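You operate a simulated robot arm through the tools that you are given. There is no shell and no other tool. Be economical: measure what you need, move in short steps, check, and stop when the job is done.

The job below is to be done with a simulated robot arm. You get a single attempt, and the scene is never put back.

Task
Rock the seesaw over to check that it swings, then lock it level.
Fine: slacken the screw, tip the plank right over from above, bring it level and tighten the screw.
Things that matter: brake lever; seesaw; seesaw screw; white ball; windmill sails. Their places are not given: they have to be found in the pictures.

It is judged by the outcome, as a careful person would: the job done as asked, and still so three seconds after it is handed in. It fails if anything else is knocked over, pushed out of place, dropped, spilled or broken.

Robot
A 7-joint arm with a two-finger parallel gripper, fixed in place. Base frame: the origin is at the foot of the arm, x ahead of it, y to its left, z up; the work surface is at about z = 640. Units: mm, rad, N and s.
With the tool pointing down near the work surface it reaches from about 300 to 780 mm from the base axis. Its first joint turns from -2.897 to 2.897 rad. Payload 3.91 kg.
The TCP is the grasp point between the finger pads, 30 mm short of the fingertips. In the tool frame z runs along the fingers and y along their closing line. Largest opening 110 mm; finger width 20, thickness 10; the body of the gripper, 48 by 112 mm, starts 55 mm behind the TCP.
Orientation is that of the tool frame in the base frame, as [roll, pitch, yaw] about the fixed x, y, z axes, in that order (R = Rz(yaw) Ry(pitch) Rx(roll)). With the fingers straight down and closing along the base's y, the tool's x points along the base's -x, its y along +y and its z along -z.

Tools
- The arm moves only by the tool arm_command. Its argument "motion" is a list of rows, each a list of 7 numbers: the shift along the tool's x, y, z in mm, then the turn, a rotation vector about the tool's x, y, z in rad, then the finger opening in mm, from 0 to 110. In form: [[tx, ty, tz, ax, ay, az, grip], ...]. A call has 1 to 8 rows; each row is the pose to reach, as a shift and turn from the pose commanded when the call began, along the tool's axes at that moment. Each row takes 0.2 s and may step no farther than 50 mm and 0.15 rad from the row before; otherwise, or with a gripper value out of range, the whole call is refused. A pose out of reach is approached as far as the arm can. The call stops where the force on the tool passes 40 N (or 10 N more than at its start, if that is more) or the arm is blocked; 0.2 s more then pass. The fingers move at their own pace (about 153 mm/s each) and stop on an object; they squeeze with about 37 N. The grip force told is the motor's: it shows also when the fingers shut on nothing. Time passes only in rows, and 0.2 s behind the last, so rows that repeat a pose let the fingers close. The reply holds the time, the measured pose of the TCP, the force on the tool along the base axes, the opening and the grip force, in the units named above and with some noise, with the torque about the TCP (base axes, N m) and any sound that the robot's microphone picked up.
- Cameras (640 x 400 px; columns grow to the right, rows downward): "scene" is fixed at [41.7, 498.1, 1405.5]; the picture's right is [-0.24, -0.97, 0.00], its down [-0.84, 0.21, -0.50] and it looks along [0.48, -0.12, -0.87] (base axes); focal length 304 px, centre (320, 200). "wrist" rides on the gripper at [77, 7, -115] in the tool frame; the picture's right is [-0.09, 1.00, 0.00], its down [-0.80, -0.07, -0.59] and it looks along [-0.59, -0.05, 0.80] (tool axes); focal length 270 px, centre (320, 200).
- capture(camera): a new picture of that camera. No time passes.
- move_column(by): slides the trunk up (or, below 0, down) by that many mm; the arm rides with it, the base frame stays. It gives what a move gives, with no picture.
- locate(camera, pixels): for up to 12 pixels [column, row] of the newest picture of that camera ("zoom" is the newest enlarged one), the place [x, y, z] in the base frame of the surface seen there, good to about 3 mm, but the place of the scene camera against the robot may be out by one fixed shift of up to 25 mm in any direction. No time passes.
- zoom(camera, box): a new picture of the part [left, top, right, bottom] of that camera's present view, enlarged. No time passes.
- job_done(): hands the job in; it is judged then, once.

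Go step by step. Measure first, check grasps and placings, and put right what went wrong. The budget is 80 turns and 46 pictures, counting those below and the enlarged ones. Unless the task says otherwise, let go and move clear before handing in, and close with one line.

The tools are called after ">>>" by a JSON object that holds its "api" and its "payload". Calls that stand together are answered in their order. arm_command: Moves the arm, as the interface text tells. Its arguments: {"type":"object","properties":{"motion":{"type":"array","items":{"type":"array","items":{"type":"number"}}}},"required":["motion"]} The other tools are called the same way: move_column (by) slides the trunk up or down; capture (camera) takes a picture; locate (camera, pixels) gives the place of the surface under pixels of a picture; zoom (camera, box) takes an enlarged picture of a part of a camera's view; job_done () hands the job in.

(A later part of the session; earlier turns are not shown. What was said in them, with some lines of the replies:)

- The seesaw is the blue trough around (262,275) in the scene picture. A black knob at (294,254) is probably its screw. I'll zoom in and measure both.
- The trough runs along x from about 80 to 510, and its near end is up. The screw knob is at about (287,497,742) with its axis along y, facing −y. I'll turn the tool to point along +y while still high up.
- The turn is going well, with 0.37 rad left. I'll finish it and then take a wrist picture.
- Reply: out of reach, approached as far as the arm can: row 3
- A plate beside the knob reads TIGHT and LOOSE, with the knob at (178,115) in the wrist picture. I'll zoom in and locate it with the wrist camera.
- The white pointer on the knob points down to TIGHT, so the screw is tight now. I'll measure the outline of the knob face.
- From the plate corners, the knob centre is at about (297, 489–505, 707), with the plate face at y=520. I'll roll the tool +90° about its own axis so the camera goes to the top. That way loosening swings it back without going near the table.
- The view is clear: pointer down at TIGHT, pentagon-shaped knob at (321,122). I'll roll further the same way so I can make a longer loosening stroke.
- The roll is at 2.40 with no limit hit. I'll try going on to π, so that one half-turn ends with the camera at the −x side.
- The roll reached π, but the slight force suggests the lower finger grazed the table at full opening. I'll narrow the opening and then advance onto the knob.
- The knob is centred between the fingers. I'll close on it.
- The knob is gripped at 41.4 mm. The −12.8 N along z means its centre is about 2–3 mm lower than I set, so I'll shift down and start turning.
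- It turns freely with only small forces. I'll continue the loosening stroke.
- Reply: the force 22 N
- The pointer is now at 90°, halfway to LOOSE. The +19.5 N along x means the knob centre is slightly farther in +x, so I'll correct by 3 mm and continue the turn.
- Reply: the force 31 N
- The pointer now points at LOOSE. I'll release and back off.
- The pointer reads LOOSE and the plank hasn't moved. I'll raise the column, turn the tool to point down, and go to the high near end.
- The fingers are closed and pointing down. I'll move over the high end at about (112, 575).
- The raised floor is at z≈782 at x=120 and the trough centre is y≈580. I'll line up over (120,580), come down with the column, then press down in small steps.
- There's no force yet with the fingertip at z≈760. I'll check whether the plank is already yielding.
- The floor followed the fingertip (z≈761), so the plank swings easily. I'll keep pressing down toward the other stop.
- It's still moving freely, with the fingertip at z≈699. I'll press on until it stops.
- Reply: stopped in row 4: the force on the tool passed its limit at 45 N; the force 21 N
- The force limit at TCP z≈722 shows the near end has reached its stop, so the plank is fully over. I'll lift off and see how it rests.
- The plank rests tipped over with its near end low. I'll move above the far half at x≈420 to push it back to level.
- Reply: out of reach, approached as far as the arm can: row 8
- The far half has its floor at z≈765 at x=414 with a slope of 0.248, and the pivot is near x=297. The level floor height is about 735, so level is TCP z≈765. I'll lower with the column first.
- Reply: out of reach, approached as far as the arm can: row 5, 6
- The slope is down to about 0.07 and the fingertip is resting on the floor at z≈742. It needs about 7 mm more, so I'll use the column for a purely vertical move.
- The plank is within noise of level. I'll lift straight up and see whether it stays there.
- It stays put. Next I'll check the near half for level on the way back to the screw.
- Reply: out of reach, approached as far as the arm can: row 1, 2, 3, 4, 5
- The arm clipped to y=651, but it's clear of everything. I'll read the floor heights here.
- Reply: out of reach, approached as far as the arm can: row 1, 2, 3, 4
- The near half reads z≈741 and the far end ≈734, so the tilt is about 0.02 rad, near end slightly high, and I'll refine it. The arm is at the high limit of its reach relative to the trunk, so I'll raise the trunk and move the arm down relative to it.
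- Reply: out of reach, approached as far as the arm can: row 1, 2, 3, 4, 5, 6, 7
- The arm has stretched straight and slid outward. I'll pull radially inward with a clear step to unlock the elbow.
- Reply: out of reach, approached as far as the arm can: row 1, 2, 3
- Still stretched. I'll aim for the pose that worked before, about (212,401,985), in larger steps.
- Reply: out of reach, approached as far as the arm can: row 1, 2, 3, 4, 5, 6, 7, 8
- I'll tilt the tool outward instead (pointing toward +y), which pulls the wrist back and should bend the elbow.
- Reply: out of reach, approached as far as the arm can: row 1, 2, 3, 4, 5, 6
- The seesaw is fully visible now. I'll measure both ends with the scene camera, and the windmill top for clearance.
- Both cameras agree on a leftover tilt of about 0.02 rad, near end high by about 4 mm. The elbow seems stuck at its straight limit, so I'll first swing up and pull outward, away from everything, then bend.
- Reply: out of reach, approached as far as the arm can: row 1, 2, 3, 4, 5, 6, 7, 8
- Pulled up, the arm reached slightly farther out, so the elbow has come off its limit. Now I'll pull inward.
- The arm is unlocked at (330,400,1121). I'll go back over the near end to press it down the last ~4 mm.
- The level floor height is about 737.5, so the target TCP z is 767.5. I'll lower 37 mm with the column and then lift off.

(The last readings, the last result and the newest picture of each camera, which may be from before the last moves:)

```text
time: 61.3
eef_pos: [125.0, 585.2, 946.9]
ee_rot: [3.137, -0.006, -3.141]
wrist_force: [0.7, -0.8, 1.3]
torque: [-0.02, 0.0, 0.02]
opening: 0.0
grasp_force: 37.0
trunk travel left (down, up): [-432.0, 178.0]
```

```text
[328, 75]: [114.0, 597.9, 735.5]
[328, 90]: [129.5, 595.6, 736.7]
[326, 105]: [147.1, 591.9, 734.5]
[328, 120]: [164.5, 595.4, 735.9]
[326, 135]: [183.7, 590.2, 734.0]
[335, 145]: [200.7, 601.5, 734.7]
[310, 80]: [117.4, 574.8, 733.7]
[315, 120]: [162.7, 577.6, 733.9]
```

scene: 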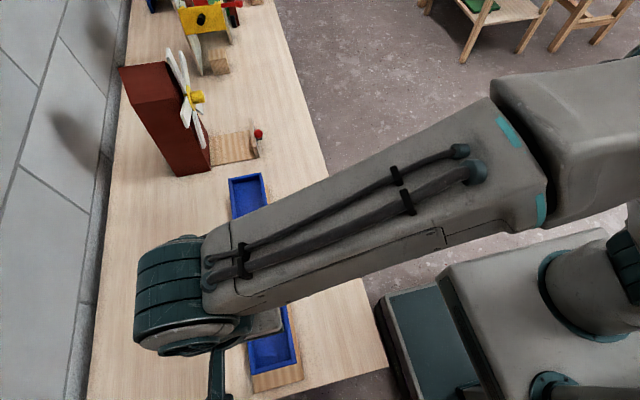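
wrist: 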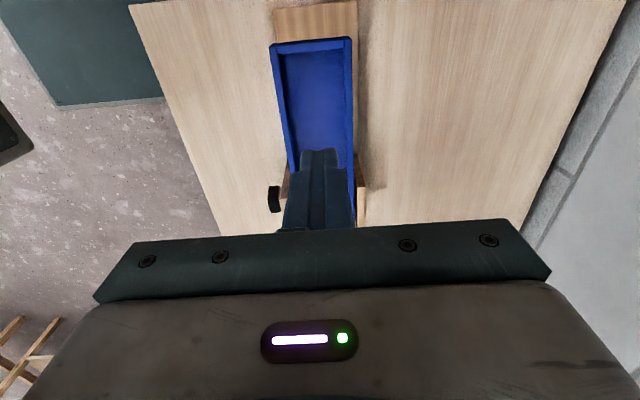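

>>> {"api": "locate", "payload": {"camera": "scene", "pixels": [[247, 187], [249, 193], [251, 200], [245, 205], [255, 195], [268, 340], [272, 350], [275, 343], [264, 352], [278, 330], [271, 360], [268, 348]]}}

```text
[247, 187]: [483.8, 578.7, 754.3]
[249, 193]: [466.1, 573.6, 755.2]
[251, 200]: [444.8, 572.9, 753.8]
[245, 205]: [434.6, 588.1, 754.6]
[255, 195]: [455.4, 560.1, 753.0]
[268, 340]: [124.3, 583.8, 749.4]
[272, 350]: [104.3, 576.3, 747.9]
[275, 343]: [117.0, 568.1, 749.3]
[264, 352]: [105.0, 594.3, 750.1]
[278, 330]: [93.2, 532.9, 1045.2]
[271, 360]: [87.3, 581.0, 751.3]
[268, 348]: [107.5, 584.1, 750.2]
```

The scene camera now shows a slope of about +0.014 (near end 749.3, far end 754.2), so I overshot slightly. I'll give the far side a small calibrated press at x≈390, staying lower so the elbow keeps its bend.

>>> {"api": "arm_command", "payload": {"motion": [[-35, 0, 0, 0, 0, 0, 0], [-70, 0, 0, 0, 0, 0, 0], [-105, -1, 0, 0, 0, 0, 0], [-140, -2, 0, 0, 0, 0, 0], [-175, -3, 0, 0, 0, 0, 0], [-210, -4, 0, 0, 0, 0, 0], [-245, -5, 0, 0, 0, 0, 0], [-265, -5, 0, 0, 0, 0, 0]]}}

>>> {"api": "move_column", "payload": {"by": -150}}

```text
time: 63.1
eef_pos: [392.0, 579.7, 943.6]
ee_rot: [3.138, -0.006, -3.141]
wrist_force: [0.1, -0.1, -0.8]
torque: [0.02, -0.02, 0.04]
opening: 0.0
grasp_force: 37.4
trunk travel left (down, up): [-432.0, 178.0]
```

```text
time: 64.8
eef_pos: [390.7, 579.6, 794.1]
ee_rot: [3.136, -0.007, -3.141]
wrist_force: [0.0, -0.4, 0.2]
torque: [-0.01, -0.04, 0.01]
opening: 0.0
grasp_force: 37.1
trunk travel left (down, up): [-282.0, 328.0]
```

>>> {"api": "move_column", "payload": {"by": -26}}

>>> {"api": "move_column", "payload": {"by": 176}}

>>> {"api": "arm_command", "payload": {"motion": [[10, -30, 0, 0, 0, 0, 0], [20, -60, 0, 0, 0, 0, 0], [30, -90, 0, 0, 0, 0, 0], [40, -120, 0, 0, 0, 0, 0], [60, -150, 0, 0, 0, 0, 0], [88, -180, 0, 0, 0, 0, 0]]}}

>>> {"api": "capture", "payload": {"camera": "scene"}}

>>> {"api": "locate", "payload": {"camera": "scene", "pixels": [[247, 187], [249, 193], [251, 200], [245, 205], [255, 195], [268, 340], [272, 350], [275, 343], [264, 352], [259, 250], [271, 345], [268, 348]]}}

```text
time: 65.5
eef_pos: [390.9, 580.3, 768.2]
ee_rot: [3.137, -0.005, -3.139]
wrist_force: [0.2, 0.4, 0.1]
torque: [0.02, -0.01, -0.02]
opening: 0.3
grasp_force: 37.4
trunk travel left (down, up): [-256.0, 354.0]
```

```text
time: 67.5
eef_pos: [391.4, 579.6, 944.8]
ee_rot: [3.137, -0.008, -3.14]
wrist_force: [0.4, 0.7, 0.4]
torque: [-0.03, 0.0, 0.0]
opening: 0.0
grasp_force: 36.6
trunk travel left (down, up): [-432.0, 178.0]
```

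```text
time: 68.9
eef_pos: [299.7, 397.5, 945.0]
ee_rot: [3.136, -0.005, -3.14]
wrist_force: [-0.8, 0.5, 0.0]
torque: [-0.01, 0.01, 0.02]
opening: 0.2
grasp_force: 37.1
trunk travel left (down, up): [-432.0, 178.0]
```

```text
15 pictures are left
```

scene: 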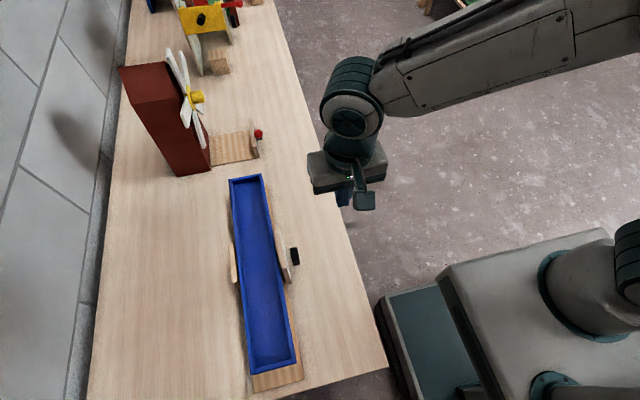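

```text
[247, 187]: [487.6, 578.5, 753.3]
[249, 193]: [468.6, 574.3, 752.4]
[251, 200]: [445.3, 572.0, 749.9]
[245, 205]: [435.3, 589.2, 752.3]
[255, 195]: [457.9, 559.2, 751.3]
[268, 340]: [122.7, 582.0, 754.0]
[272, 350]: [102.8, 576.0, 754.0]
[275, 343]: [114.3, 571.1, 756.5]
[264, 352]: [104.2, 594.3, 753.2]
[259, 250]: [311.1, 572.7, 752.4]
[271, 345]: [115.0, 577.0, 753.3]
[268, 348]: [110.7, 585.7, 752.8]
```

The plank is level within measurement (far 752, near 754). Now I'll tip the tool horizontal again and lower it to the screw.

>>> {"api": "arm_command", "payload": {"motion": [[0, 0, 0, -0.15, 0, 0, 66], [0, 0, 0, -0.3, 0, 0, 66], [0, 0, 0, -0.45, 0, 0, 66], [0, 0, 0, -0.6, 0, 0, 66], [0, 0, 0, -0.75, 0, 0, 66], [0, 0, 0, -0.9, 0, 0, 66], [0, 0, 0, -1.05, 0, 0, 66], [0, 0, 0, -1.2, 0, 0, 66]]}}

>>> {"api": "arm_command", "payload": {"motion": [[0, 0, 0, -0.13, 0, 0, 66], [0, 0, 0, -0.26, 0, 0, 66], [0, 0, 0, -0.365, 0, 0, 66]]}}

>>> {"api": "move_column", "payload": {"by": -240}}

>>> {"api": "capture", "payload": {"camera": "wrist"}}

```text
time: 70.7
eef_pos: [302.7, 399.3, 944.0]
ee_rot: [1.936, -0.008, -3.138]
wrist_force: [-1.3, 0.0, 0.9]
torque: [0.01, -0.01, -0.02]
opening: 66.0
grasp_force: 0.0
trunk travel left (down, up): [-432.0, 178.0]
```

```text
time: 71.5
eef_pos: [304.4, 398.5, 942.7]
ee_rot: [1.571, -0.006, -3.139]
wrist_force: [0.4, 0.6, -0.3]
torque: [-0.01, 0.0, -0.01]
opening: 66.2
grasp_force: 0.1
trunk travel left (down, up): [-432.0, 178.0]
```

```text
time: 74.0
eef_pos: [303.8, 399.1, 704.8]
ee_rot: [1.572, -0.008, -3.139]
wrist_force: [-0.1, -0.1, -0.4]
torque: [0.02, -0.01, -0.02]
opening: 65.8
grasp_force: 0.1
trunk travel left (down, up): [-192.0, 418.0]
```

```text
14 pictures are left
```

wrist: 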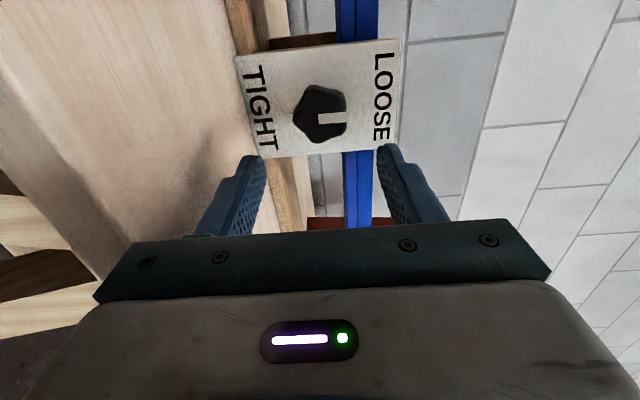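

The pointer is still at LOOSE and the trough runs straight behind the plate. I'll advance and close on the knob.

>>> {"api": "arm_command", "payload": {"motion": [[3, 0, 25, 0, 0, 0, 66], [3, 0, 50, 0, 0, 0, 66], [3, 0, 70, 0, 0, 0, 66], [3, 0, 80, 0, 0, 0, 66], [3, 0, 80, 0, 0, 0, 30], [3, 0, 80, 0, 0, 0, 20], [3, 0, 80, 0, 0, 0, 20]]}}

```text
time: 75.6
eef_pos: [298.9, 480.4, 704.3]
ee_rot: [1.567, -0.005, -3.141]
wrist_force: [1.0, 5.6, 9.0]
torque: [-0.12, 0.01, 0.1]
opening: 41.3
grasp_force: 44.8
trunk travel left (down, up): [-192.0, 418.0]
```

A clean grip at 41.3 mm with small forces. I'll turn it clockwise to tighten.

>>> {"api": "arm_command", "payload": {"motion": [[-1, 1, 0, 0, 0, 0.15, 20], [-1, 1, 0, 0, 0, 0.3, 20], [-1, 1, 0, 0, 0, 0.45, 20], [-1, 1, 0, 0, 0, 0.6, 20], [-1, 1, 0, 0, 0, 0.75, 20], [-1, 1, 0, 0, 0, 0.9, 20], [-1, 1, 0, 0, 0, 1.05, 20], [-1, 1, 0, 0, 0, 1.2, 20]]}}

```text
time: 77.4
eef_pos: [300.3, 480.2, 705.6]
ee_rot: [1.568, -1.208, -3.135]
wrist_force: [-8.4, 8.0, 9.8]
torque: [1.08, 0.02, 0.59]
opening: 41.4
grasp_force: 45.3
trunk travel left (down, up): [-192.0, 418.0]
```

>>> {"api": "arm_command", "payload": {"motion": [[0, 0, 0, 0, 0, 0.15, 20], [0, 0, 0, 0, 0, 0.3, 20], [0, 0, 0, 0, 0, 0.45, 20], [0, 0, 0, 0, 0, 0.6, 20], [0, 0, 0, 0, 0, 0.75, 20], [0, 0, 0, 0, 0, 0.9, 20], [0, 0, 0, 0, 0, 1.05, 20], [0, 0, 0, 0, 0, 1.2, 20]]}}

>>> {"api": "capture", "payload": {"camera": "wrist"}}

```text
time: 79.2
eef_pos: [301.3, 480.6, 706.0]
ee_rot: [-1.57, -0.734, 0.001]
wrist_force: [-6.0, 19.5, 15.6]
torque: [1.11, 0.0, -0.55]
opening: 41.3
grasp_force: 44.8
trunk travel left (down, up): [-192.0, 418.0]
```

```text
13 pictures are left
```

wrist: 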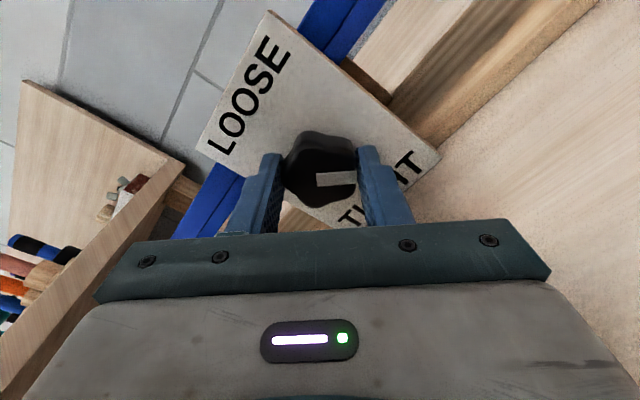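

The pointer has come round to about 0.74 rad short of TIGHT. As the screw goes in it draws the tool along, so I'll follow by 1.5 mm and finish the turn.

>>> {"api": "arm_command", "payload": {"motion": [[0, 0, 1.5, 0, 0, 0.15, 20], [0, 0, 1.5, 0, 0, 0.3, 20], [0, 0, 1.5, 0, 0, 0.45, 20], [0, 0, 1.5, 0, 0, 0.6, 20], [0, 0, 1.5, 0, 0, 0.74, 20], [0, 0, 1.5, 0, 0, 0.8, 20]]}}

>>> {"api": "capture", "payload": {"camera": "wrist"}}

```text
time: 80.6
eef_pos: [300.6, 480.3, 704.9]
ee_rot: [-1.574, 0.065, 0.003]
wrist_force: [-5.7, -7.6, 11.0]
torque: [0.29, -1.5, 0.35]
opening: 41.7
grasp_force: 45.0
trunk travel left (down, up): [-192.0, 418.0]
```

```text
12 pictures are left
```

wrist: 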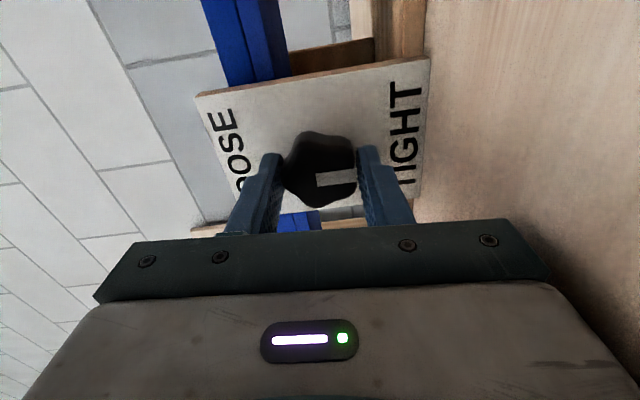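

A −1.5 N·m reaction shows the screw is tight, with the pointer at TIGHT. I'll release, back off, and check the plank.

>>> {"api": "arm_command", "payload": {"motion": [[0, 0, 0, 0, 0, 0, 66], [0, 0, 0, 0, 0, 0, 66], [0, 0, -30, 0, 0, 0, 66], [0, 0, -60, 0, 0, 0, 66], [0, 0, -90, 0, 0, 0, 66]]}}

>>> {"api": "capture", "payload": {"camera": "wrist"}}

>>> {"api": "capture", "payload": {"camera": "scene"}}

>>> {"api": "locate", "payload": {"camera": "scene", "pixels": [[247, 187], [249, 193], [251, 200], [245, 205], [255, 195], [268, 340], [272, 350], [275, 343], [264, 352], [259, 250], [271, 345], [268, 348]]}}

```text
time: 81.8
eef_pos: [304.0, 389.9, 705.5]
ee_rot: [-1.572, 0.064, 0.001]
wrist_force: [0.1, 0.5, -0.8]
torque: [0.0, 0.0, 0.0]
opening: 65.9
grasp_force: 0.0
trunk travel left (down, up): [-192.0, 418.0]
```

```text
11 pictures are left
```

wrist: 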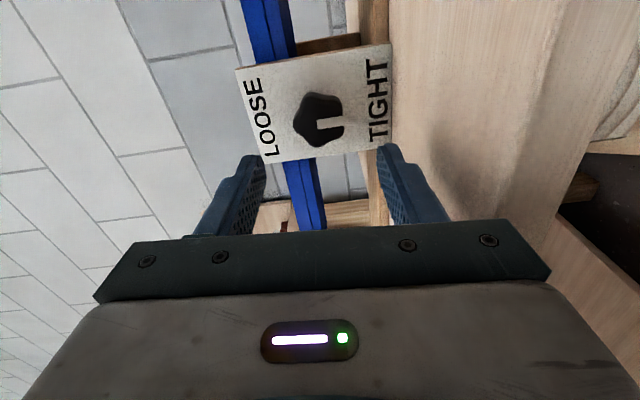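

```text
10 pictures are left
```

scene: 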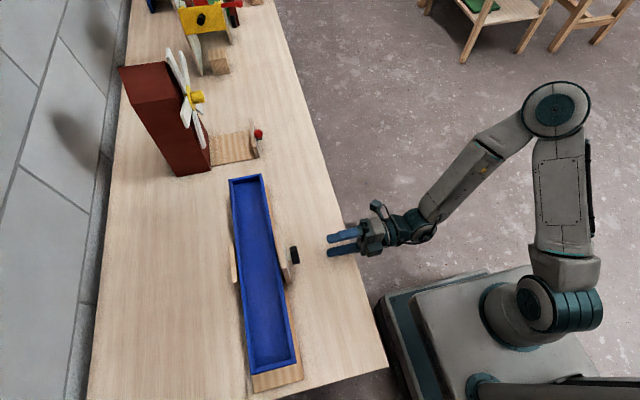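

```text
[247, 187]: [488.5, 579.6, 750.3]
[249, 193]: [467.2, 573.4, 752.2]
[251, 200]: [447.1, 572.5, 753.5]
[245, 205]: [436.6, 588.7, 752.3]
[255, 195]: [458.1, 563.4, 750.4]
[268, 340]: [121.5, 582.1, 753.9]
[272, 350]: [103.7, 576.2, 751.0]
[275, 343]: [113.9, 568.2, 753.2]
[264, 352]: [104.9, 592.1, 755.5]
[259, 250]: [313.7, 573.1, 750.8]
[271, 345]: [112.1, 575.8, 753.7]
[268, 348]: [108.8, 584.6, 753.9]
```

The pointer is at TIGHT, the plank is level (far end ≈752, near end ≈753), and the gripper is clear with nothing else moved. Handing in.

>>> {"api": "job_done", "payload": {}}

```text
The job is handed in.
```

I slackened the screw, tipped the seesaw right over from above, brought it back level (measured within about 0.3°), and tightened the screw until the pointer stopped at TIGHT.
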